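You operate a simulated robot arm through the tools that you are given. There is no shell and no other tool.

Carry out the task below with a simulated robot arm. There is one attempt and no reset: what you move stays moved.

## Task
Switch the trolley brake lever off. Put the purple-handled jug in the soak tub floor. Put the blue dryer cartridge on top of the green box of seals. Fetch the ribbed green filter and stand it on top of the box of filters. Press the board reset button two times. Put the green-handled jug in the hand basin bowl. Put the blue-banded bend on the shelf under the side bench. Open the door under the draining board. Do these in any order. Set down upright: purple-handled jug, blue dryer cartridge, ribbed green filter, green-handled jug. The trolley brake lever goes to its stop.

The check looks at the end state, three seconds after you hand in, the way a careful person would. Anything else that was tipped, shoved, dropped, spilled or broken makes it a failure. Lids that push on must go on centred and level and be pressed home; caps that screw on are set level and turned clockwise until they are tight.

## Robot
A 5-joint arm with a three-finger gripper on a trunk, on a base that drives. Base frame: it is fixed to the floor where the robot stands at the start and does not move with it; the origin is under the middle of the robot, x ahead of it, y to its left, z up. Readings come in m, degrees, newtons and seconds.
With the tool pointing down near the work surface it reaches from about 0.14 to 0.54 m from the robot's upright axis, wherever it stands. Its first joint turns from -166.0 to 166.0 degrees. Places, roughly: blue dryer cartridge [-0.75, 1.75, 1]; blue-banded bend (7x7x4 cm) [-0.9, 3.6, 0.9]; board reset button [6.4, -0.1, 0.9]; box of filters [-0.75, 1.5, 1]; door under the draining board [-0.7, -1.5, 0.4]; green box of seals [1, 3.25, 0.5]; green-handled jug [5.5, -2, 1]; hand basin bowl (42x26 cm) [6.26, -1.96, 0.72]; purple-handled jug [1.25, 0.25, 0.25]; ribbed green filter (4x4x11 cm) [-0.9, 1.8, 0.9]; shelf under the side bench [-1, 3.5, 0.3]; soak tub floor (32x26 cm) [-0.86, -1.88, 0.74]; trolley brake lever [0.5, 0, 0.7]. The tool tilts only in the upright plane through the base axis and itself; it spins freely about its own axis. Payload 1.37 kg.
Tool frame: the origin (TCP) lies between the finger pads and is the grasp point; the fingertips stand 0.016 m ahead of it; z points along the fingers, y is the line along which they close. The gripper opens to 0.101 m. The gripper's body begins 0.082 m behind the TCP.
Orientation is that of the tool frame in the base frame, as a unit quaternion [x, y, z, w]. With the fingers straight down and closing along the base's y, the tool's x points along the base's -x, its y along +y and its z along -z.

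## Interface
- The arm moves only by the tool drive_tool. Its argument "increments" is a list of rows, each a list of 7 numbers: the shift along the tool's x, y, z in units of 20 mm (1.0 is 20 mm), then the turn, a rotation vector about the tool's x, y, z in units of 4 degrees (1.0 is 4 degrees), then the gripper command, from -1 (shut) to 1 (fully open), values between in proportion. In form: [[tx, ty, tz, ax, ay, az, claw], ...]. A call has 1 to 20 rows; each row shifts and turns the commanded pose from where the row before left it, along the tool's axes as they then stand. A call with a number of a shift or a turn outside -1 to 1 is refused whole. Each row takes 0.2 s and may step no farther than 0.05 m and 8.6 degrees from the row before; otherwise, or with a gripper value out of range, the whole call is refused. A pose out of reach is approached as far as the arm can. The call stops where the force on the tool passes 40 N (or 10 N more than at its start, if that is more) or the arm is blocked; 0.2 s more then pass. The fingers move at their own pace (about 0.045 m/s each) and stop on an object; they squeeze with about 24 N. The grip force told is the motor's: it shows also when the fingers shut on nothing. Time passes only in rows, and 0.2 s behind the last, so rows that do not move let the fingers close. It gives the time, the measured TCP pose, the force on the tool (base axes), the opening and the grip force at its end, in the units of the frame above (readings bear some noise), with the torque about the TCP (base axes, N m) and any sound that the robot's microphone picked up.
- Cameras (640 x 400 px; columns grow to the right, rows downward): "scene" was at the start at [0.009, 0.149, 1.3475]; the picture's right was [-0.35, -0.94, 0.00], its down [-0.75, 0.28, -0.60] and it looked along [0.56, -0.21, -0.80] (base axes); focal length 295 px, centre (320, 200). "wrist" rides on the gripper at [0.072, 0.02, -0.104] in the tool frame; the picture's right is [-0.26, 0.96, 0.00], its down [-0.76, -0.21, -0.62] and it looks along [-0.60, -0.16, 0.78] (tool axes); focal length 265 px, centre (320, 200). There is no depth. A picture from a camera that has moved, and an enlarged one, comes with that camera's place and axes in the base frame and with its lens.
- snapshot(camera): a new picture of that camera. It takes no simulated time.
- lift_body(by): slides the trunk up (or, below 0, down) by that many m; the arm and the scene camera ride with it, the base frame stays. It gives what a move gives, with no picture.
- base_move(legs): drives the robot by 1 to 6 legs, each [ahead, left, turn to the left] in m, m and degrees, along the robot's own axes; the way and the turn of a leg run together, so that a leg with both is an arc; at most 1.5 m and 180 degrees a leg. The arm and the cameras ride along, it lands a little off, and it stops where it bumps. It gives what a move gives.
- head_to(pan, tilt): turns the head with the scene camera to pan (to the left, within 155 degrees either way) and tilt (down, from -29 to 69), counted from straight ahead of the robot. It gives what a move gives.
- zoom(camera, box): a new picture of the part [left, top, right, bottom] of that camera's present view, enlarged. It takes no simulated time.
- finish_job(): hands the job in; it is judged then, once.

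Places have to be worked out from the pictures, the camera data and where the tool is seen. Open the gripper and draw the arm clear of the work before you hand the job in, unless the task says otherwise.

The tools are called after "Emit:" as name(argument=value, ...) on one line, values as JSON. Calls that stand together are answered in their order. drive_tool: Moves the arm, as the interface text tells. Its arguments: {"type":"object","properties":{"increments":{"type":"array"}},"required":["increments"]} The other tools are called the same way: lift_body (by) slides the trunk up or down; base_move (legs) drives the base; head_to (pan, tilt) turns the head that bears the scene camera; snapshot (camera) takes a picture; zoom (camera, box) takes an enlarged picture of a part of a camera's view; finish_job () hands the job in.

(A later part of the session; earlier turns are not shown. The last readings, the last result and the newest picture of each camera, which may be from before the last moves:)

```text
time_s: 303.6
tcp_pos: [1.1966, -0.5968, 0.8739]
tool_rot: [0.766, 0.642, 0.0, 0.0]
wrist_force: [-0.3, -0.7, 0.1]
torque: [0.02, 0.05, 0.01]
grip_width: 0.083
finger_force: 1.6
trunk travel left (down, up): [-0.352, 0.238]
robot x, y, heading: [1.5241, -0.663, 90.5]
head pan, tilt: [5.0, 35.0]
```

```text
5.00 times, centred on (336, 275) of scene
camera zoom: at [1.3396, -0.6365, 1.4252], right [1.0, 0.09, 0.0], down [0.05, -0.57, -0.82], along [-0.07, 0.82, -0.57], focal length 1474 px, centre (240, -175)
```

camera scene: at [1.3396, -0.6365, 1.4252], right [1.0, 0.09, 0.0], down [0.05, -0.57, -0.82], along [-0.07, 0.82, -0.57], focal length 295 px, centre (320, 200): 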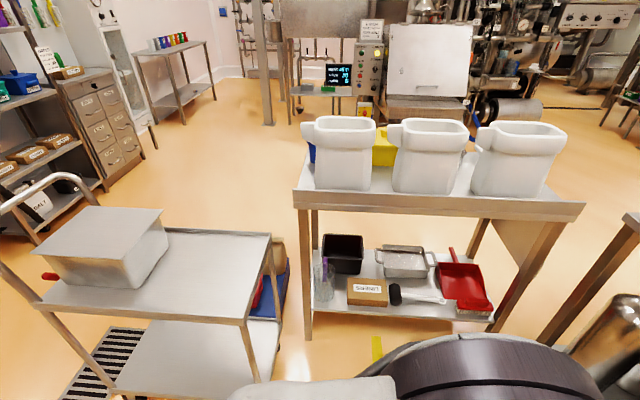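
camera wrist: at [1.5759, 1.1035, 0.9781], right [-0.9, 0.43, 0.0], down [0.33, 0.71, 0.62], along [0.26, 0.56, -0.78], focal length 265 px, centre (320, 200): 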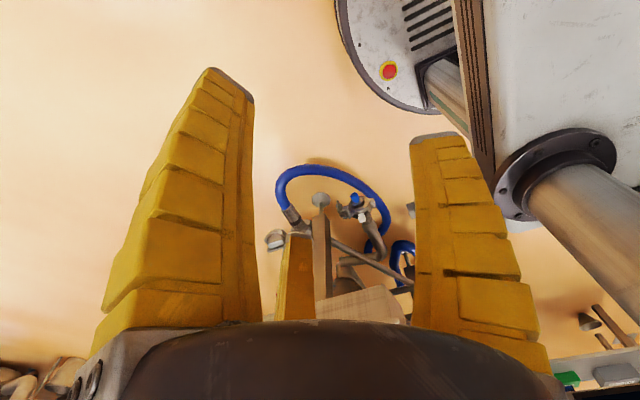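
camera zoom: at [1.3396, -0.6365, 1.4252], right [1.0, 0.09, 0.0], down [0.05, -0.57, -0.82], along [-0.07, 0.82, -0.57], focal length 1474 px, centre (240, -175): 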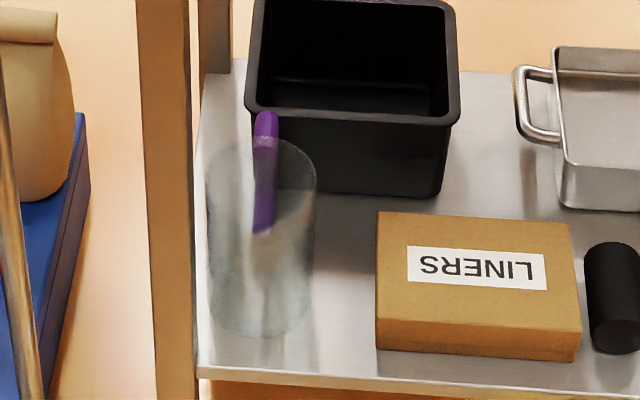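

The jug is empty glass: axis about [1.274, 0.248], diameter ≈0.094, rim z≈0.443, handle on the far (+y) side. I position the base for a long, low reach under the table top and swing the arm forward.

Emit:
base_move(legs=[[0, 0.094, 0], [0.266, 0, 0]])

Emit:
drive_tool(increments=[[1, -0.177, 0, 0, 0, 0.952, 1], [1, -0.177, 0, 0, 0, 0.952, 1], [1, -0.177, 0, 0, 0, 0.952, 1], [1, -0.177, 0, 0, 0, 0.952, 1], [1, -0.177, 0, 0, 0, 0.952, 1], [1, -0.177, 0, 0, 0, 0.952, 1], [1, -0.177, 0, 0, 0, 0.952, 1], [1, -0.177, 0, 0, 0, 0.952, 1], [1, -0.177, 0, 0, 0, 0.952, 1], [1, -0.177, 0, 0, 0, 0.952, 1], [1, -0.177, 0, 0, 0, 0.952, 1], [1, -0.177, 0, 0, 0, 0.952, 1], [1, -0.177, 0, 0, 0, 0.952, 1], [1, -0.177, 0, 0, 0, 0.952, 1], [1, -0.177, 0, 0, 0, 0.952, 1], [1, -0.177, 0, 0, 0, 0.952, 1], [1, -0.177, 0, 0, 0, 0.952, 1], [1, -0.177, 0, 0, 0, 0.952, 1], [1, -0.177, 0, 0, 0, 0.952, 1], [1, -0.177, 0, 0, 0, 0.952, 1]])

Emit:
snapshot(camera="scene")

```text
time_s: 306.2
tcp_pos: [1.1018, -0.3294, 0.8726]
tool_rot: [0.766, 0.642, 0.0, 0.0]
wrist_force: [0.7, 1.6, -0.3]
torque: [-0.05, 0.0, 0.02]
grip_width: 0.0831
finger_force: 1.3
trunk travel left (down, up): [-0.352, 0.238]
robot x, y, heading: [1.432, -0.3987, 90.3]
head pan, tilt: [5.0, 35.0]
```

```text
time_s: 310.4
tcp_pos: [1.3255, -0.0255, 0.8734]
tool_rot: [0.999, 0.032, 0.0, 0.0]
wrist_force: [0.3, -0.2, -0.2]
torque: [0.02, -0.02, 0.03]
grip_width: 0.1005
finger_force: 0.0
trunk travel left (down, up): [-0.352, 0.238]
robot x, y, heading: [1.4263, -0.3975, 89.9]
head pan, tilt: [5.0, 35.0]
```

```text
taken
camera scene: at [1.2452, -0.3695, 1.4252], right [1.0, 0.09, 0.0], down [0.05, -0.57, -0.82], along [-0.07, 0.82, -0.57], focal length 295 px, centre (320, 200)
```

scene: 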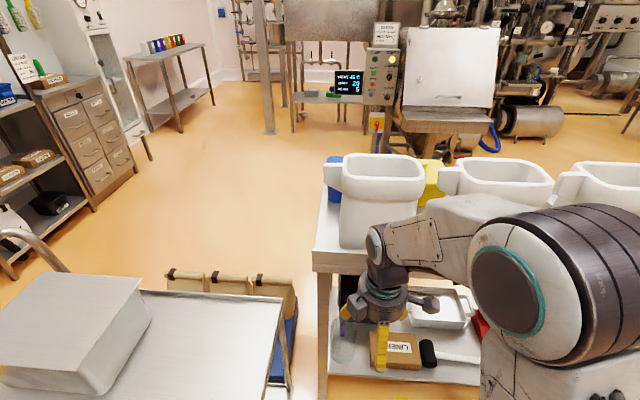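

The arm is in front at z 0.87, clear of the table edge. I lower the trunk fully and then the arm to about z 0.48.

Emit:
lift_body(by=-0.35)

Emit:
drive_tool(increments=[[0, 0, 0.5, 0, 0, 0.3, 1], [0, 0, 0.5, 0, 0, 0.3, 1], [0, 0, 0.5, 0, 0, 0.3, 1], [0, 0, 0.5, 0, 0, 0, 1], [0, 0, 0.3, 0, 0, 0, 1]])

Emit:
head_to(pan=0, tilt=40)

Emit:
snapshot(camera="scene")

Emit:
snapshot(camera="wrist")

```text
time_s: 313.9
tcp_pos: [1.3262, -0.025, 0.5238]
tool_rot: [0.999, 0.033, -0.001, 0.0]
wrist_force: [0.5, -0.3, -0.3]
torque: [0.01, -0.01, 0.02]
grip_width: 0.1006
finger_force: 0.0
trunk travel left (down, up): [-0.002, 0.588]
robot x, y, heading: [1.4301, -0.3947, 90.1]
head pan, tilt: [5.0, 35.0]
```

```text
time_s: 315.1
tcp_pos: [1.3252, -0.0259, 0.4775]
tool_rot: [1.0, 0.001, 0.001, 0.0]
wrist_force: [0.3, 0.2, 0.7]
torque: [0.0, 0.0, 0.0]
grip_width: 0.1007
finger_force: 0.2
trunk travel left (down, up): [-0.002, 0.588]
robot x, y, heading: [1.4326, -0.3977, 90.1]
head pan, tilt: [5.0, 35.0]
```

```text
time_s: 315.7
tcp_pos: [1.3254, -0.025, 0.4781]
tool_rot: [1.0, 0.001, 0.0, 0.0]
wrist_force: [-0.1, 0.8, -0.2]
torque: [-0.01, 0.0, 0.0]
grip_width: 0.1006
finger_force: 0.1
trunk travel left (down, up): [-0.002, 0.588]
robot x, y, heading: [1.4274, -0.3948, 90.1]
head pan, tilt: [0.0, 40.0]
```

```text
taken
camera scene: at [1.2528, -0.3722, 1.0677], right [1.0, 0.0, 0.0], down [0.0, -0.64, -0.77], along [0.0, 0.77, -0.64], focal length 295 px, centre (320, 200)
```

scene: 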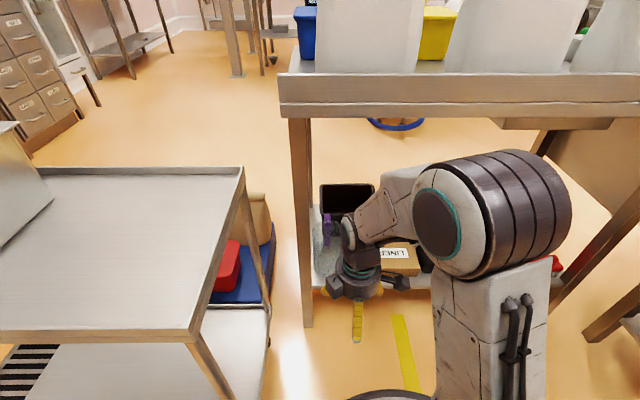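

```text
taken
camera wrist: at [1.3978, -0.0457, 0.582], right [-0.26, -0.96, 0.0], down [-0.76, 0.21, 0.62], along [-0.6, 0.16, -0.78], focal length 265 px, centre (320, 200)
```

wrist: 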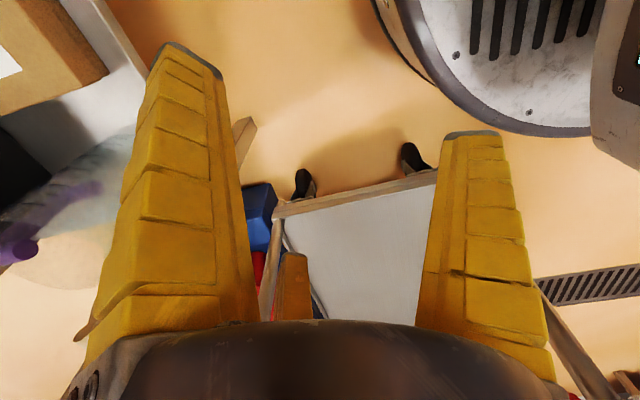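

I extend toward the jug above rim height, part-way first to verify alignment.

Emit:
drive_tool(increments=[[-0.184, -0.975, 0, 0, 0, 0, 1], [-0.184, -0.975, 0, 0, 0, 0, 1], [-0.184, -0.975, 0, 0, 0, 0, 1], [-0.184, -0.975, 0, 0, 0, 0, 1], [-0.184, -0.975, 0, 0, 0, 0, 1], [-0.184, -0.975, 0, 0, 0, 0, 1], [-0.184, -0.975, 0, 0, 0, 0, 1], [-0.184, -0.975, 0, 0, 0, 0, 1], [-0.184, -0.975, 0, 0, 0, 0, 1], [0, 0, 0, 0, 0, 0, 1]])

Emit:
snapshot(camera="wrist")

Emit:
zoom(camera="scene", box=[260, 90, 460, 300])

```text
time_s: 317.9
tcp_pos: [1.2922, 0.1498, 0.4778]
tool_rot: [1.0, 0.002, 0.001, 0.001]
wrist_force: [6.9, -3.2, 0.2]
torque: [0.05, 0.05, 0.03]
grip_width: 0.0946
finger_force: 0.1
trunk travel left (down, up): [-0.002, 0.588]
robot x, y, heading: [1.4286, -0.3934, 90.2]
head pan, tilt: [0.0, 40.0]
```

```text
taken
camera wrist: at [1.3649, 0.1296, 0.5813], right [-0.26, -0.96, 0.0], down [-0.76, 0.21, 0.62], along [-0.6, 0.16, -0.78], focal length 265 px, centre (320, 200)
```

wrist: 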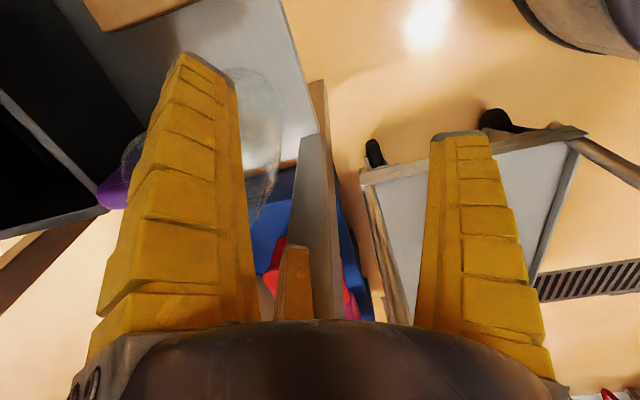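

```text
1.90 times, centred on (360, 195) of scene
camera zoom: at [1.2533, -0.3725, 1.0677], right [1.0, 0.0, 0.0], down [0.0, -0.64, -0.77], along [0.0, 0.77, -0.64], focal length 561 px, centre (244, 210)
```

zoom: 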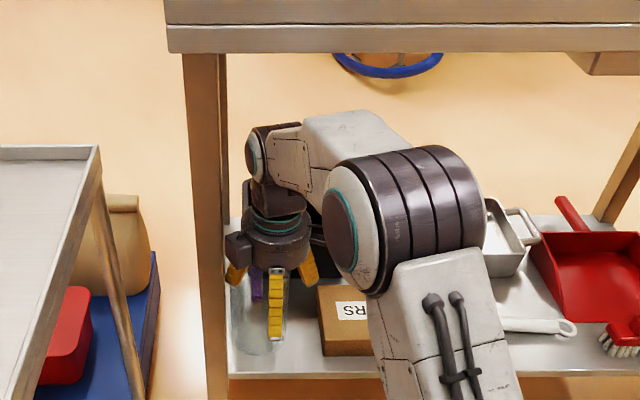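

A finger brushed the table's near-left leg lightly (7 N). I shift right 3 cm, pass the leg, then move left over the jug.

Emit:
drive_tool(increments=[[0.8, 0.3, 0, 0, 0, 0, 1], [1, 0, 0, 0, 0, 0, 1], [0, -0.9, 0, 0, 0, 0, 1], [0, -0.9, 0, 0, 0, 0, 1], [0, -0.9, 0, 0, 0, 0, 1], [0, -0.9, 0, 0, 0, 0, 1], [0, -0.9, 0, 0, 0, 0, 1], [0, -0.7, 0, 0, 0, 0, 1], [0, 0, 0, 0, 0, 0, 1]])

Emit:
snapshot(camera="wrist")

Emit:
zoom(camera="scene", box=[260, 90, 460, 300])

```text
time_s: 319.9
tcp_pos: [1.3269, 0.2471, 0.4773]
tool_rot: [1.0, 0.001, 0.0, 0.0]
wrist_force: [-0.3, 0.4, 0.5]
torque: [0.01, -0.02, -0.03]
grip_width: 0.1006
finger_force: 0.1
trunk travel left (down, up): [-0.002, 0.588]
robot x, y, heading: [1.4258, -0.3983, 90.1]
head pan, tilt: [0.0, 40.0]
```

```text
taken
camera wrist: at [1.3998, 0.2269, 0.5815], right [-0.26, -0.96, 0.0], down [-0.76, 0.21, 0.62], along [-0.6, 0.16, -0.78], focal length 265 px, centre (320, 200)
```

wrist: 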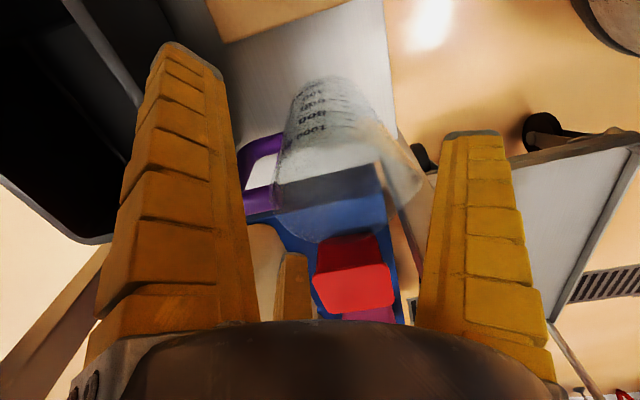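

```text
1.90 times, centred on (360, 195) of scene
camera zoom: at [1.2528, -0.3722, 1.0676], right [1.0, 0.0, 0.0], down [0.0, -0.64, -0.77], along [0.0, 0.77, -0.64], focal length 561 px, centre (244, 210)
```

zoom: 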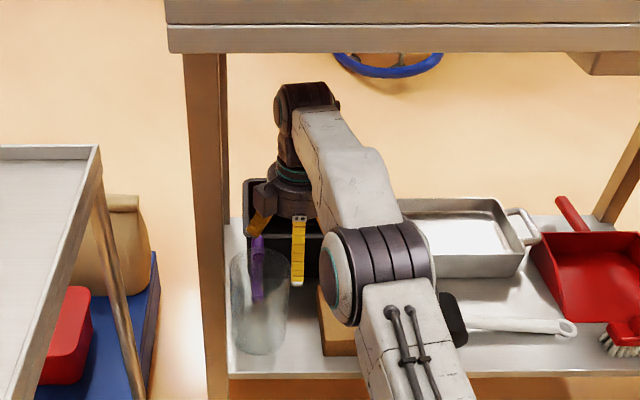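

Emit:
zoom(camera="wrist", box=[220, 60, 440, 260])

```text
2.00 times, centred on (330, 160) of wrist
camera zoom: at [1.3998, 0.2269, 0.5815], right [-0.26, -0.96, 0.0], down [-0.76, 0.21, 0.62], along [-0.6, 0.16, -0.78], focal length 531 px, centre (300, 280)
```

zoom: 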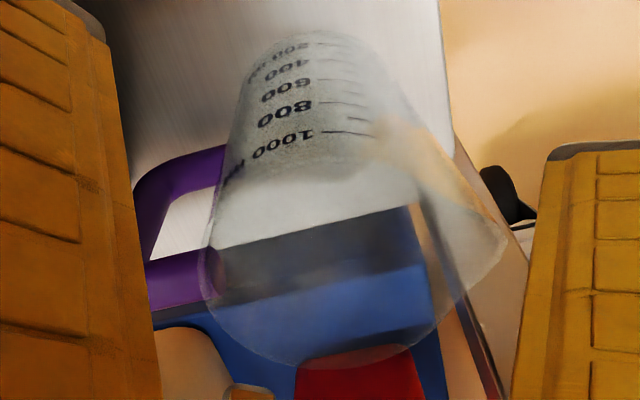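

The rim looks to be at z≈0.42–0.44 with the axis near [1.276, 0.25]. I move left over it and re-check the centring.

Emit:
drive_tool(increments=[[-0.85, -0.05, 0, 0, 0, 0, 1], [-0.85, -0.05, 0, 0, 0, 0, 1], [-0.85, -0.05, 0, 0, 0, 0, 1], [0, 0, 0, 0, 0, 0, 1]])

Emit:
snapshot(camera="wrist")

Emit:
zoom(camera="wrist", box=[200, 30, 440, 230])

```text
time_s: 320.9
tcp_pos: [1.279, 0.2404, 0.4749]
tool_rot: [1.0, 0.001, 0.0, 0.0]
wrist_force: [0.1, -0.3, 0.6]
torque: [0.01, 0.02, -0.01]
grip_width: 0.1004
finger_force: 0.0
out of reach, approached as far as the arm can: row 2, 3
trunk travel left (down, up): [-0.002, 0.588]
robot x, y, heading: [1.4282, -0.3949, 90.1]
head pan, tilt: [0.0, 40.0]
```

```text
taken
camera wrist: at [1.3514, 0.2198, 0.5797], right [-0.26, -0.96, 0.0], down [-0.76, 0.21, 0.62], along [-0.6, 0.16, -0.78], focal length 265 px, centre (320, 200)
```

wrist: 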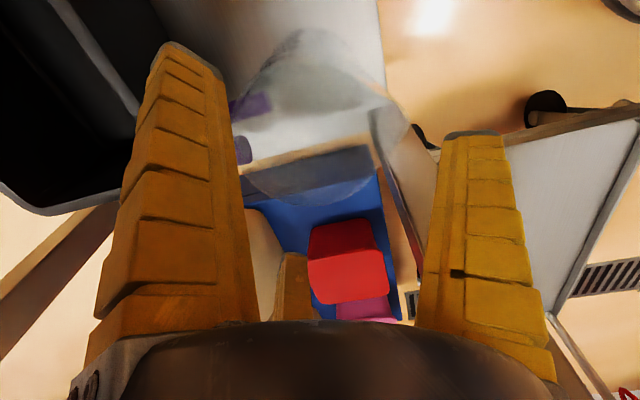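

```text
2.00 times, centred on (320, 130) of wrist
camera zoom: at [1.3514, 0.2198, 0.5797], right [-0.26, -0.96, 0.0], down [-0.76, 0.21, 0.62], along [-0.6, 0.16, -0.78], focal length 531 px, centre (320, 340)
```

zoom: 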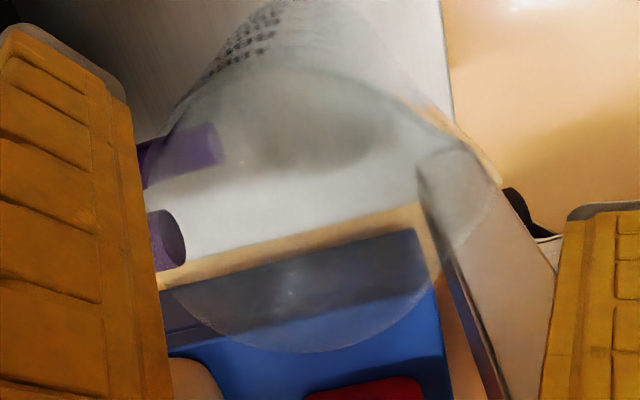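

The jug axis works out at [1.273, 0.249]; I'm at the arm's reach limit, so I move the base 3 cm closer and recentre.

Emit:
base_move(legs=[[0.035, 0, 0]])

Emit:
drive_tool(increments=[[-0.15, 0.6, 0, 0, 0, 0, 1], [-0.15, 0.6, 0, 0, 0, 0, 1], [0, 0, 0, 0, 0, 0, 1]])

Emit:
zoom(camera="wrist", box=[200, 30, 440, 230])

```text
time_s: 321.8
tcp_pos: [1.279, 0.2746, 0.4767]
tool_rot: [1.0, 0.001, 0.0, 0.0]
wrist_force: [0.5, 0.3, -0.8]
torque: [-0.02, 0.01, 0.02]
grip_width: 0.1009
finger_force: 0.0
trunk travel left (down, up): [-0.002, 0.588]
robot x, y, heading: [1.4267, -0.361, 90.1]
head pan, tilt: [0.0, 40.0]
```

```text
time_s: 322.6
tcp_pos: [1.2738, 0.2493, 0.4747]
tool_rot: [1.0, 0.001, 0.0, 0.0]
wrist_force: [-0.6, -1.0, -0.4]
torque: [0.03, 0.01, 0.0]
grip_width: 0.1007
finger_force: 0.0
trunk travel left (down, up): [-0.002, 0.588]
robot x, y, heading: [1.4253, -0.3627, 90.0]
head pan, tilt: [0.0, 40.0]
```

```text
2.00 times, centred on (320, 130) of wrist
camera zoom: at [1.3453, 0.2305, 0.5794], right [-0.26, -0.96, 0.0], down [-0.76, 0.21, 0.62], along [-0.6, 0.16, -0.78], focal length 531 px, centre (320, 340)
```

zoom: 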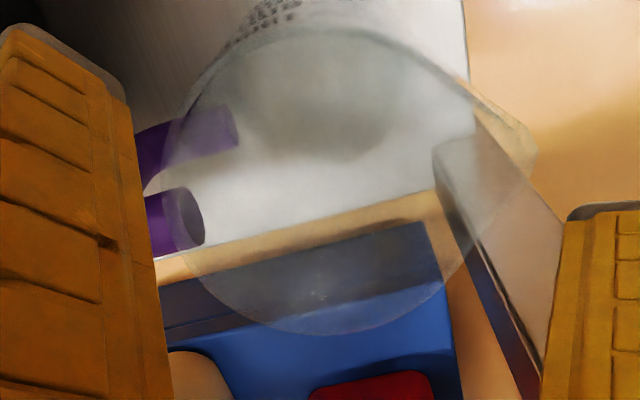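

Using the full rim outline, the jug axis is about [1.279, 0.251] with rim z≈0.43. I fine-adjust and lower slowly, watching the force.

Emit:
drive_tool(increments=[[0.25, -0.1, 0, 0, 0, 0, 1], [0, 0, 0.4, 0, 0, 0, 1], [0, 0, 0.4, 0, 0, 0, 1], [0, 0, 0, 0, 0, 0, 1]])

Emit:
snapshot(camera="wrist")

Emit:
zoom(camera="scene", box=[270, 120, 430, 260])

```text
time_s: 323.6
tcp_pos: [1.2776, 0.2521, 0.4597]
tool_rot: [1.0, 0.001, -0.001, 0.001]
wrist_force: [0.7, -1.6, -0.3]
torque: [0.0, -0.01, 0.01]
grip_width: 0.1005
finger_force: 0.1
trunk travel left (down, up): [-0.002, 0.588]
robot x, y, heading: [1.4272, -0.3637, 90.1]
head pan, tilt: [0.0, 40.0]
```

```text
taken
camera wrist: at [1.3504, 0.2328, 0.5634], right [-0.26, -0.96, 0.0], down [-0.76, 0.21, 0.62], along [-0.6, 0.16, -0.78], focal length 265 px, centre (320, 200)
```

wrist: 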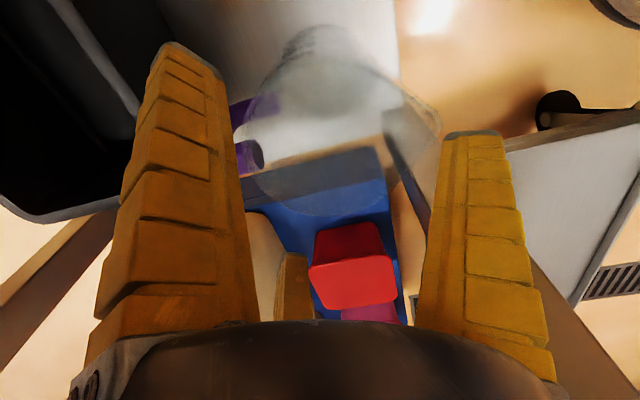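

```text
2.86 times, centred on (350, 190) of scene
camera zoom: at [1.2527, -0.3374, 1.0676], right [1.0, 0.0, 0.0], down [0.0, -0.64, -0.77], along [0.0, 0.77, -0.64], focal length 842 px, centre (234, 229)
```

zoom: 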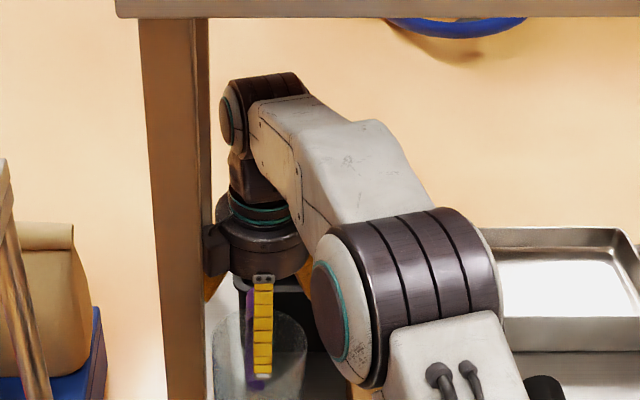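

The jug is well centred, but its spout faces the single finger. I raise, narrow the fingers, and spin the gripper 90° so that spout and handle both fall between fingers.

Emit:
drive_tool(increments=[[0, 0, -0.5, 0, 0, 0, 0.5], [0, 0, -0.4, 0, 0, 0, 0], [0, 0, 0, 0, 0, 0, -0.3], [0, 0, 0, 0, 0, 0, -0.3], [0, 0, 0, 0, 0, 0, -0.3]])

Emit:
drive_tool(increments=[[0, 0, 0, 0, 0, 1, -0.3], [0, 0, 0, 0, 0, 1, -0.3], [0, 0, 0, 0, 0, 1, -0.3], [0, 0, 0, 0, 0, 1, -0.3], [0, 0, 0, 0, 0, 1, -0.3], [0, 0, 0, 0, 0, 1, -0.3], [0, 0, 0, 0, 0, 1, -0.3], [0, 0, 0, 0, 0, 1, -0.3], [0, 0, 0, 0, 0, 1, -0.3], [0, 0, 0, 0, 0, 1, -0.3], [0, 0, 0, 0, 0, 1, -0.3], [0, 0, 0, 0, 0, 1, -0.3], [0, 0, 0, 0, 0, 1, -0.3], [0, 0, 0, 0, 0, 1, -0.3], [0, 0, 0, 0, 0, 1, -0.3], [0, 0, 0, 0, 0, 1, -0.3], [0, 0, 0, 0, 0, 1, -0.3], [0, 0, 0, 0, 0, 1, -0.3], [0, 0, 0, 0, 0, 1, -0.3], [0, 0, 0, 0, 0, 1, -0.3]])

Emit:
drive_tool(increments=[[0, 0, 0, 0, 0, 0.83, -0.3], [0, 0, 0, 0, 0, 0.83, -0.3], [0, 0, 0, 0, 0, 0.83, -0.3], [0, 0, 0, 0, 0, 0, 1], [0, 0, 0, 0, 0, 0, 1], [0, 0, 0, 0, 0, 0, 1], [0, 0, 0, 0, 0, 0, 1]])

Emit:
snapshot(camera="wrist")

Emit:
zoom(camera="scene", box=[270, 120, 430, 260])

```text
time_s: 324.8
tcp_pos: [1.2787, 0.253, 0.4775]
tool_rot: [1.0, 0.0, -0.001, 0.0]
wrist_force: [-0.3, 0.3, -0.7]
torque: [0.01, 0.0, 0.0]
grip_width: 0.04
finger_force: 3.4
trunk travel left (down, up): [-0.002, 0.588]
robot x, y, heading: [1.4281, -0.3644, 89.9]
head pan, tilt: [0.0, 40.0]
```

```text
time_s: 329.0
tcp_pos: [1.2777, 0.2517, 0.4782]
tool_rot: [0.766, -0.643, 0.0, 0.0]
wrist_force: [-0.1, -0.5, 0.1]
torque: [-0.01, -0.01, -0.01]
grip_width: 0.0399
finger_force: 3.1
trunk travel left (down, up): [-0.002, 0.588]
robot x, y, heading: [1.4264, -0.3622, 90.3]
head pan, tilt: [0.0, 40.0]
```

```text
time_s: 330.6
tcp_pos: [1.2789, 0.2521, 0.4782]
tool_rot: [0.708, -0.706, 0.001, 0.0]
wrist_force: [-0.2, 0.7, 0.1]
torque: [0.01, 0.0, -0.01]
grip_width: 0.1006
finger_force: 0.0
trunk travel left (down, up): [-0.002, 0.588]
robot x, y, heading: [1.4305, -0.3629, 89.9]
head pan, tilt: [0.0, 40.0]
```

```text
taken
camera wrist: at [1.2588, 0.1802, 0.5819], right [-0.97, 0.26, 0.0], down [0.21, 0.76, 0.62], along [0.16, 0.6, -0.78], focal length 265 px, centre (320, 200)
```

wrist: 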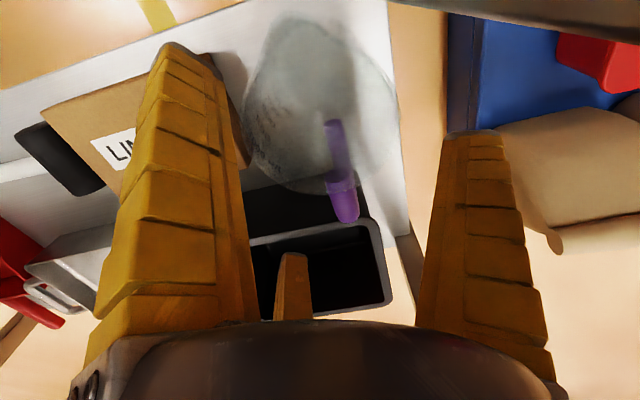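

```text
2.86 times, centred on (350, 190) of scene
camera zoom: at [1.2527, -0.3374, 1.0676], right [1.0, 0.0, 0.0], down [0.0, -0.64, -0.77], along [0.0, 0.77, -0.64], focal length 842 px, centre (234, 229)
```

zoom: 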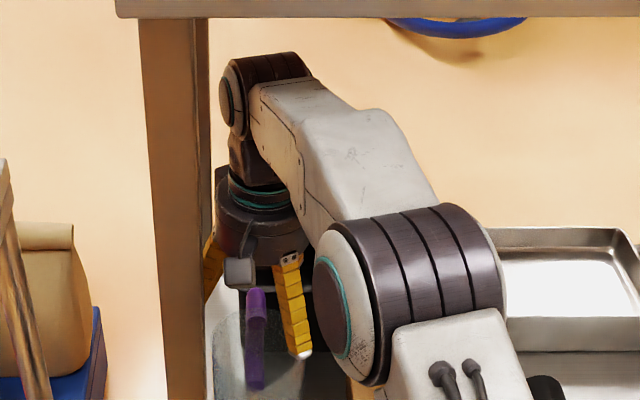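

Emit:
zoom(camera="wrist", box=[210, 0, 430, 240])

```text
1.67 times, centred on (320, 120) of wrist
camera zoom: at [1.2588, 0.1802, 0.5819], right [-0.97, 0.26, 0.0], down [0.21, 0.76, 0.62], along [0.16, 0.6, -0.78], focal length 442 px, centre (320, 333)
```

zoom: 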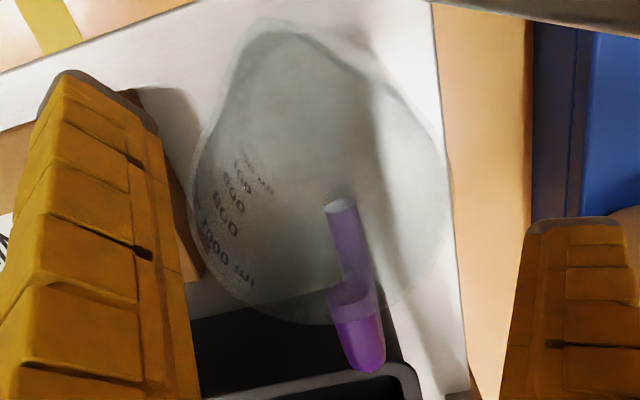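

I nudge 4 mm nearer and descend in small steps, stopping if any force appears.

Emit:
drive_tool(increments=[[0.2, -0.05, 0, 0, 0, 0, 1], [0, 0, 0.4, 0, 0, 0, 1], [0, 0, 0.4, 0, 0, 0, 1], [0, 0, 0.25, 0, 0, 0, 1], [0, 0, 0.25, 0, 0, 0, 1], [0, 0, 0.25, 0, 0, 0, 1], [0, 0, 0, 0, 0, 0, 1]])

Emit:
zoom(camera="wrist", box=[120, 0, 520, 260])

Emit:
zoom(camera="scene", box=[270, 140, 430, 280])

```text
time_s: 332.2
tcp_pos: [1.2787, 0.2482, 0.4475]
tool_rot: [0.709, -0.705, 0.0, 0.001]
wrist_force: [0.3, -0.5, -0.1]
torque: [-0.02, 0.01, 0.0]
grip_width: 0.1003
finger_force: 0.0
trunk travel left (down, up): [-0.002, 0.588]
robot x, y, heading: [1.427, -0.3613, 90.3]
head pan, tilt: [0.0, 40.0]
```

```text
1.54 times, centred on (320, 130) of wrist
camera zoom: at [1.2597, 0.1759, 0.5506], right [-0.97, 0.26, 0.0], down [0.2, 0.76, 0.62], along [0.16, 0.6, -0.78], focal length 408 px, centre (320, 308)
```

zoom: 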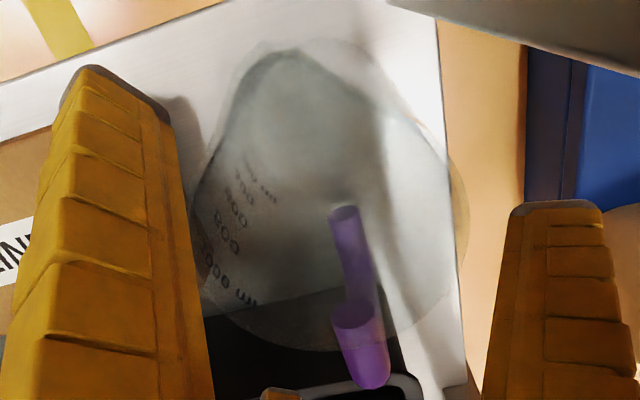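

```text
2.86 times, centred on (350, 210) of scene
camera zoom: at [1.2527, -0.3374, 1.0676], right [1.0, 0.0, 0.0], down [0.0, -0.64, -0.77], along [0.0, 0.77, -0.64], focal length 842 px, centre (234, 171)
```

zoom: 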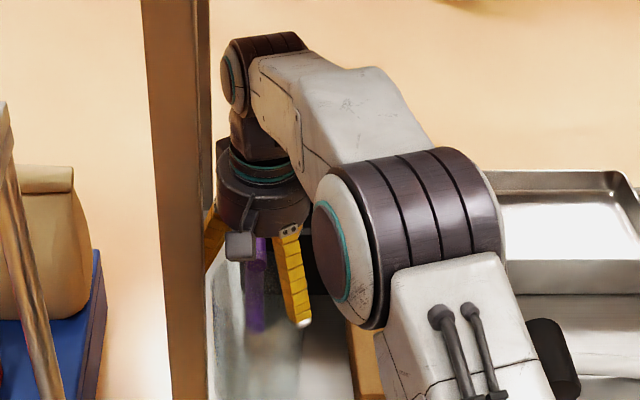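

Emit:
drive_tool(increments=[[0.12, 0, 0.2, 0, 0, 0, 1], [0, 0, 0.25, 0, 0, 0, 1], [0, 0, 0.25, 0, 0, 0, 1], [0, 0, 0.25, 0, 0, 0, 1], [0, 0, 0, 0, 0, 0, 1]])

Emit:
snapshot(camera="wrist")

```text
time_s: 333.4
tcp_pos: [1.2788, 0.2465, 0.4269]
tool_rot: [0.708, -0.706, 0.0, 0.001]
wrist_force: [-0.6, -0.3, -0.1]
torque: [-0.02, -0.01, 0.03]
grip_width: 0.1003
finger_force: 0.1
trunk travel left (down, up): [-0.002, 0.588]
robot x, y, heading: [1.4246, -0.3621, 89.9]
head pan, tilt: [0.0, 40.0]
```

```text
taken
camera wrist: at [1.2597, 0.1737, 0.5318], right [-0.97, 0.26, 0.0], down [0.2, 0.76, 0.62], along [0.16, 0.6, -0.78], focal length 265 px, centre (320, 200)
```

wrist: 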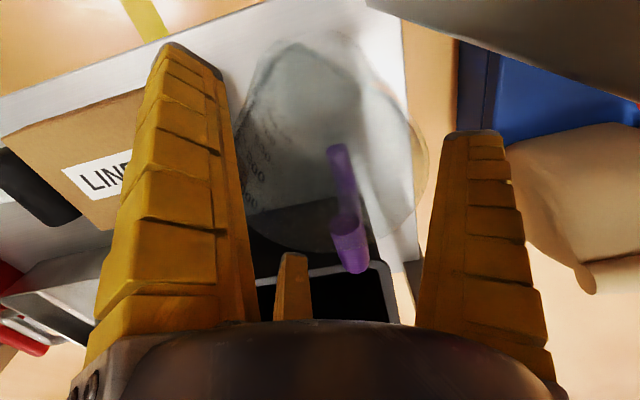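

Emit:
drive_tool(increments=[[0, 0, 0.3, 0, 0, 0, 1], [0, 0, 0.3, 0, 0, 0, 1], [0, 0, 0.3, 0, 0, 0, 1], [0, 0, 0.3, 0, 0, 0, 1], [0, 0, 0.3, 0, 0, 0, 1], [0, 0, 0, 0, 0, 0, 1]])

Emit:
drive_tool(increments=[[0, 0, 0, 0, 0, 0, 0.5], [0, 0, 0, 0, 0, 0, 0], [0, 0, 0, 0, 0, 0, -1], [0, 0, 0, 0, 0, 0, -1], [0, 0, 0, 0, 0, 0, -1], [0, 0, 0, 0, 0, 0, -1]])

Emit:
snapshot(camera="wrist")

```text
time_s: 334.8
tcp_pos: [1.2785, 0.2466, 0.4014]
tool_rot: [0.708, -0.706, -0.003, -0.002]
wrist_force: [-3.4, 2.4, 19.7]
torque: [0.4, -0.06, 0.32]
grip_width: 0.1018
finger_force: 24.2
trunk travel left (down, up): [-0.002, 0.588]
robot x, y, heading: [1.4264, -0.3593, 90.0]
head pan, tilt: [0.0, 40.0]
```

```text
time_s: 336.2
tcp_pos: [1.278, 0.2467, 0.3993]
tool_rot: [0.708, -0.706, -0.003, -0.001]
wrist_force: [-3.9, 6.2, 20.3]
torque: [0.51, -0.04, 0.13]
grip_width: 0.1018
finger_force: 24.0
trunk travel left (down, up): [-0.002, 0.588]
robot x, y, heading: [1.4252, -0.3652, 90.0]
head pan, tilt: [0.0, 40.0]
```

```text
taken
camera wrist: at [1.26, 0.1738, 0.504], right [-0.97, 0.26, 0.0], down [0.21, 0.75, 0.62], along [0.16, 0.6, -0.78], focal length 265 px, centre (320, 200)
```

wrist: 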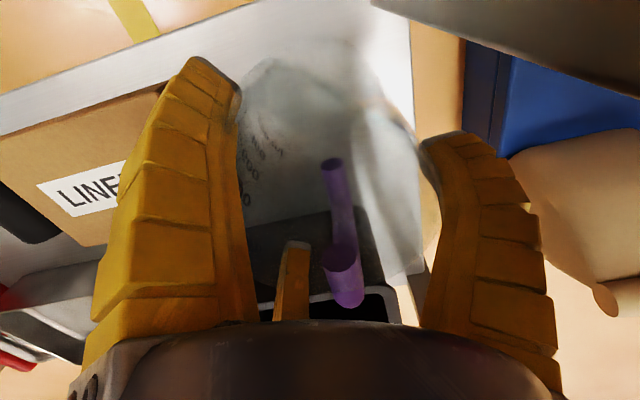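

The fingers have closed snugly on the jug but the arm is pressing down about 20 N. I ease upward a few millimetres to unload while keeping the grip.

Emit:
drive_tool(increments=[[0, 0, -0.1, 0, 0, 0, -1], [0, 0, -0.1, 0, 0, 0, -1], [0, 0, 0, 0, 0, 0, -1]])

Emit:
zoom(camera="scene", box=[270, 140, 430, 280])

```text
time_s: 337.0
tcp_pos: [1.2805, 0.2446, 0.4002]
tool_rot: [0.707, -0.707, 0.002, 0.001]
wrist_force: [-0.1, 1.7, 3.6]
torque: [0.33, -0.2, 0.05]
grip_width: 0.1014
finger_force: 23.6
trunk travel left (down, up): [-0.002, 0.588]
robot x, y, heading: [1.4323, -0.3596, 90.1]
head pan, tilt: [0.0, 40.0]
```

```text
2.86 times, centred on (350, 210) of scene
camera zoom: at [1.2529, -0.3377, 1.0675], right [1.0, 0.0, 0.0], down [0.0, -0.64, -0.77], along [0.0, 0.77, -0.64], focal length 842 px, centre (234, 171)
```

zoom: 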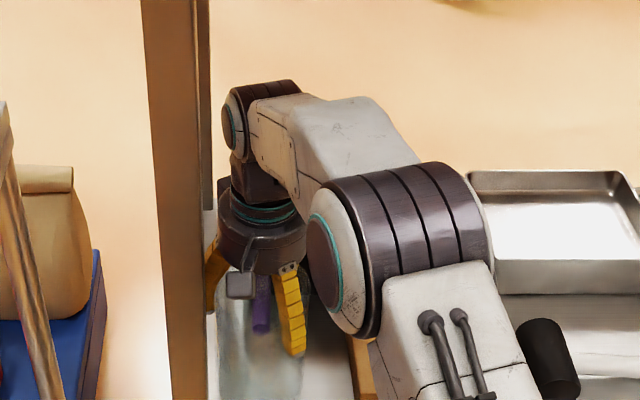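

Emit:
drive_tool(increments=[[0, 0, -0.25, 0, 0, 0, -1], [0, 0, -0.25, 0, 0, 0, -1], [0, 0, -0.25, 0, 0, 0, -1], [0, 0, 0, 0, 0, 0, -1]])

Emit:
snapshot(camera="wrist")

Emit:
zoom(camera="scene", box=[270, 140, 430, 280])

```text
time_s: 338.0
tcp_pos: [1.2792, 0.2463, 0.4157]
tool_rot: [0.709, -0.705, 0.0, 0.0]
wrist_force: [-0.1, -0.5, -2.3]
torque: [-0.02, -0.01, -0.01]
grip_width: 0.1013
finger_force: 24.7
trunk travel left (down, up): [-0.002, 0.588]
robot x, y, heading: [1.4289, -0.3595, 90.2]
head pan, tilt: [0.0, 40.0]
```

```text
taken
camera wrist: at [1.2595, 0.1736, 0.5208], right [-0.97, 0.26, 0.0], down [0.2, 0.76, 0.62], along [0.16, 0.6, -0.78], focal length 265 px, centre (320, 200)
```

wrist: 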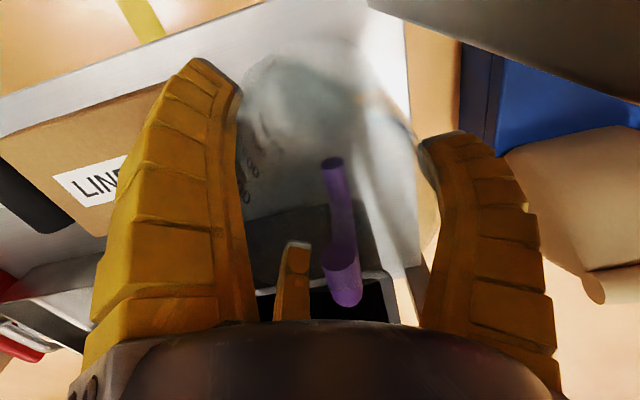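

```text
2.86 times, centred on (350, 210) of scene
camera zoom: at [1.2527, -0.3373, 1.0676], right [1.0, 0.0, 0.0], down [0.0, -0.64, -0.77], along [0.0, 0.77, -0.64], focal length 842 px, centre (234, 171)
```

zoom: 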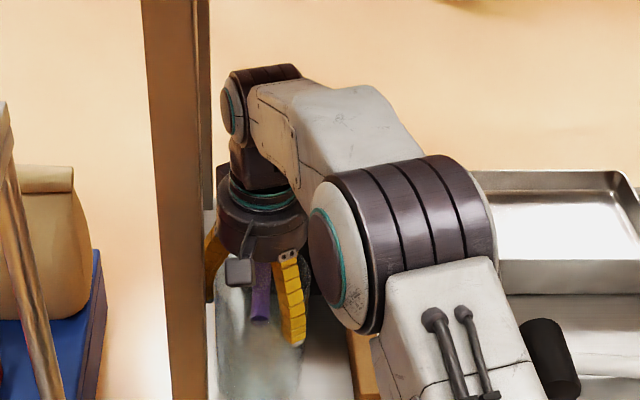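

The jug is lifted (about 2.5 N) and upright. I raise it another 4 cm, shift right to clear the leg, and draw it out toward me.

Emit:
drive_tool(increments=[[0, 0, -0.5, 0, 0, 0, -1], [0, 0, -0.5, 0, 0, 0, -1], [0, 0, -0.5, 0, 0, 0, -1], [0, 0, -0.5, 0, 0, 0, -1], [0, -0.6, 0, 0, 0, 0, -1], [0, -0.6, 0, 0, 0, 0, -1], [0, -0.6, 0, 0, 0, 0, -1], [0, 0, 0, 0, 0, 0, -1]])

Emit:
snapshot(camera="wrist")

Emit:
snapshot(camera="scene")

```text
time_s: 339.8
tcp_pos: [1.3147, 0.2469, 0.4567]
tool_rot: [0.709, -0.706, 0.0, 0.0]
wrist_force: [0.2, -0.4, -1.6]
torque: [-0.07, 0.01, 0.02]
grip_width: 0.1014
finger_force: 24.2
trunk travel left (down, up): [-0.002, 0.588]
robot x, y, heading: [1.4283, -0.3649, 90.1]
head pan, tilt: [0.0, 40.0]
```

```text
taken
camera wrist: at [1.296, 0.1737, 0.5606], right [-0.97, 0.26, 0.0], down [0.2, 0.76, 0.62], along [0.16, 0.6, -0.78], focal length 265 px, centre (320, 200)
```

wrist: 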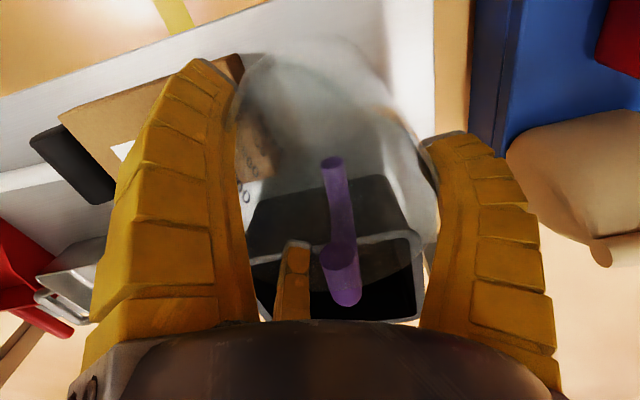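

```text
taken
camera scene: at [1.2527, -0.3373, 1.0676], right [1.0, 0.0, 0.0], down [0.0, -0.64, -0.77], along [0.0, 0.77, -0.64], focal length 295 px, centre (320, 200)
```

scene: 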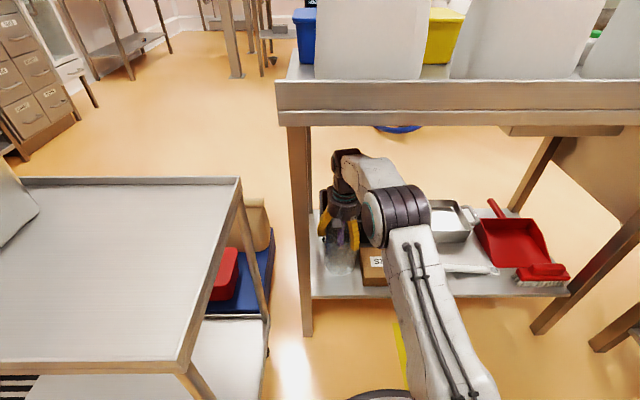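

I back the base straight out to bring the jug clear of the table.

Emit:
base_move(legs=[[-0.45, 0, 0]])

Emit:
snapshot(camera="scene")

Emit:
snapshot(camera="wrist")

```text
time_s: 342.5
tcp_pos: [1.3167, -0.2012, 0.4566]
tool_rot: [0.708, -0.706, 0.001, 0.0]
wrist_force: [0.2, -0.5, -0.2]
torque: [-0.08, -0.03, 0.04]
grip_width: 0.1009
finger_force: 24.3
trunk travel left (down, up): [-0.002, 0.588]
robot x, y, heading: [1.43, -0.8114, 89.8]
head pan, tilt: [0.0, 40.0]
```

```text
taken
camera scene: at [1.2535, -0.785, 1.0676], right [1.0, 0.0, 0.0], down [0.0, -0.64, -0.77], along [0.0, 0.77, -0.64], focal length 295 px, centre (320, 200)
```

scene: 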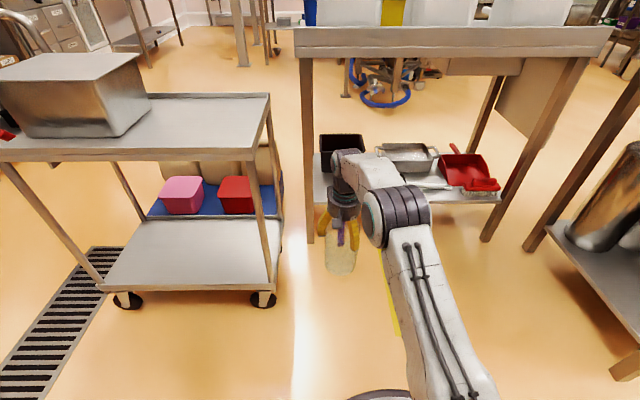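

```text
taken
camera wrist: at [1.2974, -0.274, 0.5605], right [-0.96, 0.26, 0.0], down [0.21, 0.76, 0.62], along [0.16, 0.6, -0.78], focal length 265 px, centre (320, 200)
```

wrist: 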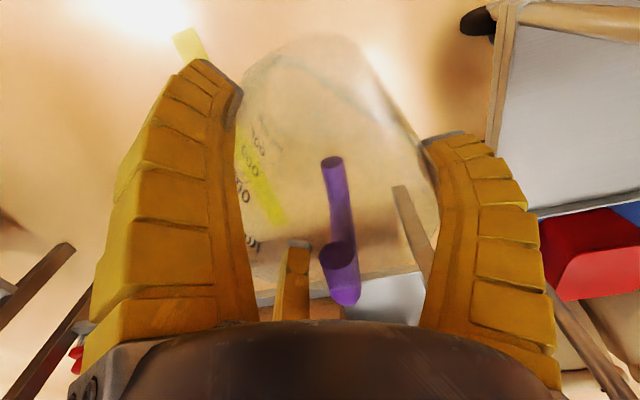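

The jug hangs upright. I back off further so it clears the trolley, then drive over toward the sink.

Emit:
base_move(legs=[[-0.35, 0, 0], [0, 0.9, 0], [0, 0.85, 0]])

Emit:
head_to(pan=115, tilt=30)

Emit:
snapshot(camera="scene")

Emit:
snapshot(camera="wrist")

```text
time_s: 353.2
tcp_pos: [-0.4517, -0.5713, 0.456]
tool_rot: [0.713, -0.701, 0.0, 0.001]
wrist_force: [0.3, 0.0, -2.1]
torque: [-0.07, 0.02, -0.01]
grip_width: 0.0998
finger_force: 24.4
trunk travel left (down, up): [-0.002, 0.588]
robot x, y, heading: [-0.3346, -1.1789, 90.8]
head pan, tilt: [0.0, 40.0]
```

```text
time_s: 355.2
tcp_pos: [-0.4523, -0.5717, 0.4566]
tool_rot: [0.713, -0.701, 0.0, 0.0]
wrist_force: [0.1, -0.1, -2.1]
torque: [-0.06, 0.01, 0.01]
grip_width: 0.0996
finger_force: 23.3
trunk travel left (down, up): [-0.002, 0.588]
robot x, y, heading: [-0.332, -1.1763, 90.9]
head pan, tilt: [115.0, 30.0]
```

```text
taken
camera scene: at [-0.586, -1.2809, 1.083], right [-0.44, 0.9, 0.0], down [0.45, 0.22, -0.87], along [-0.78, -0.38, -0.5], focal length 295 px, centre (320, 200)
```

scene: 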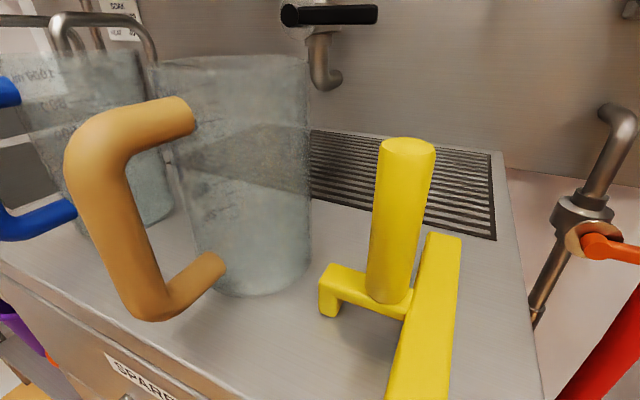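

```text
taken
camera wrist: at [-0.4702, -0.6447, 0.5604], right [-0.97, 0.25, 0.0], down [0.19, 0.76, 0.62], along [0.15, 0.6, -0.78], focal length 265 px, centre (320, 200)
```

wrist: 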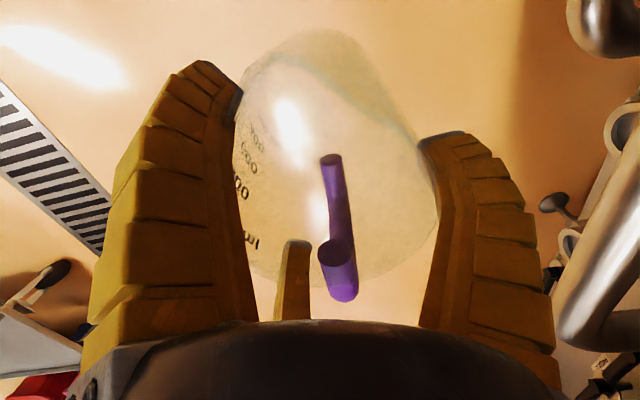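

The draining board with other jugs is right beside me. I raise the trunk for a better view and clearance.

Emit:
lift_body(by=0.4)

Emit:
lift_body(by=0.18)

Emit:
head_to(pan=125, tilt=45)

Emit:
snapshot(camera="scene")

```text
time_s: 359.0
tcp_pos: [-0.4517, -0.5721, 0.856]
tool_rot: [0.713, -0.701, 0.0, 0.0]
wrist_force: [0.0, 0.4, -1.6]
torque: [-0.07, -0.02, 0.02]
grip_width: 0.0994
finger_force: 24.3
trunk travel left (down, up): [-0.402, 0.188]
robot x, y, heading: [-0.3299, -1.1777, 90.8]
head pan, tilt: [115.0, 30.0]
```

```text
time_s: 361.0
tcp_pos: [-0.4521, -0.5717, 1.0362]
tool_rot: [0.713, -0.701, -0.001, 0.0]
wrist_force: [-0.2, -1.1, -1.7]
torque: [-0.05, 0.02, 0.0]
grip_width: 0.0994
finger_force: 23.7
trunk travel left (down, up): [-0.582, 0.008]
robot x, y, heading: [-0.3334, -1.1776, 91.1]
head pan, tilt: [115.0, 30.0]
```

```text
time_s: 361.8
tcp_pos: [-0.4516, -0.5711, 1.0364]
tool_rot: [0.713, -0.701, 0.0, 0.0]
wrist_force: [-0.3, -0.3, -1.6]
torque: [-0.02, 0.01, -0.03]
grip_width: 0.0994
finger_force: 23.5
trunk travel left (down, up): [-0.582, 0.008]
robot x, y, heading: [-0.3307, -1.1788, 90.8]
head pan, tilt: [125.0, 45.0]
```

```text
taken
camera scene: at [-0.5706, -1.2889, 1.6404], right [-0.59, 0.81, 0.0], down [0.57, 0.41, -0.71], along [-0.57, -0.42, -0.71], focal length 295 px, centre (320, 200)
```

scene: 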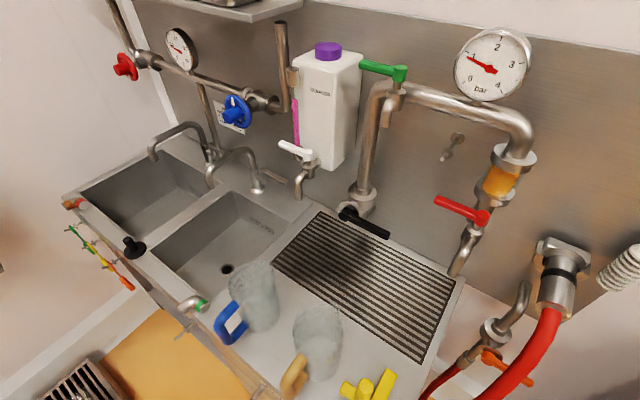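

The soak tub (nearer basin) spans roughly x −0.70…−1.02, y −1.75…−2.0. Two other jugs stand on the draining board, so I first retract and raise the arm high before moving alongside the tub.

Emit:
drive_tool(increments=[[0.94, -0.2, -0.85, 0, 0, 0, -1], [0.94, -0.2, -0.85, 0, 0, 0, -1], [0.94, -0.2, -0.85, 0, 0, 0, -1], [0.94, -0.2, -0.85, 0, 0, 0, -1], [0.94, -0.2, -0.85, 0, 0, 0, -1], [0.94, -0.2, -0.85, 0, 0, 0, -1], [0.94, -0.2, -0.85, 0, 0, 0, -1], [0.94, -0.2, -0.85, 0, 0, 0, -1], [0.94, -0.2, -0.85, 0, 0, 0, -1], [0.94, -0.2, -0.85, 0, 0, 0, -1], [0.94, -0.2, -0.85, 0, 0, 0, -1], [0.94, -0.2, -0.85, 0, 0, 0, -1]])

Emit:
snapshot(camera="wrist")

```text
time_s: 364.4
tcp_pos: [-0.4006, -0.7964, 1.241]
tool_rot: [0.714, -0.7, 0.0, 0.0]
wrist_force: [0.0, -0.1, -1.8]
torque: [-0.03, -0.01, 0.02]
grip_width: 0.0995
finger_force: 23.6
trunk travel left (down, up): [-0.582, 0.008]
robot x, y, heading: [-0.329, -1.1754, 91.2]
head pan, tilt: [125.0, 45.0]
```

```text
taken
camera wrist: at [-0.4179, -0.8706, 1.3445], right [-0.97, 0.25, 0.0], down [0.19, 0.76, 0.62], along [0.15, 0.6, -0.78], focal length 265 px, centre (320, 200)
```

wrist: 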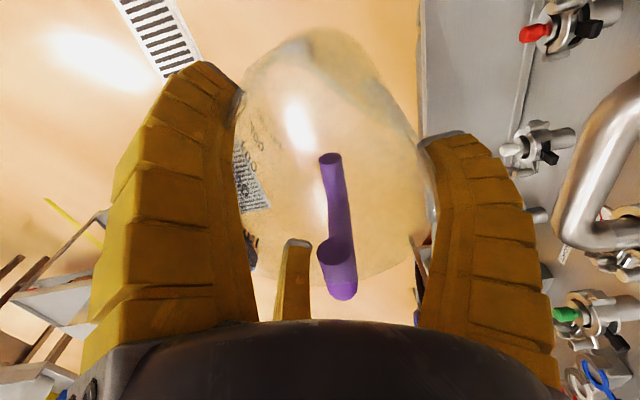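

A crate on the floor near y≈−2.15 limits how far back I can go. I back up to y≈−1.78, keeping the arm high.

Emit:
base_move(legs=[[-0.3, 0, 0], [-0.3, 0, 0]])

Emit:
head_to(pan=85, tilt=55)

Emit:
snapshot(camera="scene")

```text
time_s: 368.1
tcp_pos: [-0.3897, -1.3965, 1.2409]
tool_rot: [0.713, -0.701, 0.001, 0.0]
wrist_force: [-0.1, -0.9, -0.6]
torque: [-0.03, 0.03, -0.01]
grip_width: 0.0992
finger_force: 23.9
trunk travel left (down, up): [-0.582, 0.008]
robot x, y, heading: [-0.3211, -1.7805, 91.0]
head pan, tilt: [125.0, 45.0]
```

```text
time_s: 369.1
tcp_pos: [-0.3891, -1.3961, 1.2402]
tool_rot: [0.712, -0.702, 0.0, 0.0]
wrist_force: [-0.2, 0.4, -2.3]
torque: [-0.05, -0.03, -0.02]
grip_width: 0.099
finger_force: 23.7
trunk travel left (down, up): [-0.582, 0.008]
robot x, y, heading: [-0.3191, -1.7782, 91.0]
head pan, tilt: [85.0, 55.0]
```

```text
taken
camera scene: at [-0.567, -1.8353, 1.627], right [0.07, 1.0, 0.0], down [0.82, -0.06, -0.57], along [-0.57, 0.04, -0.82], focal length 295 px, centre (320, 200)
```

scene: 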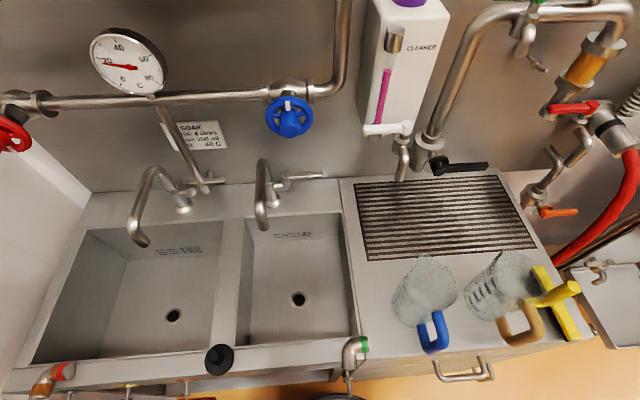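

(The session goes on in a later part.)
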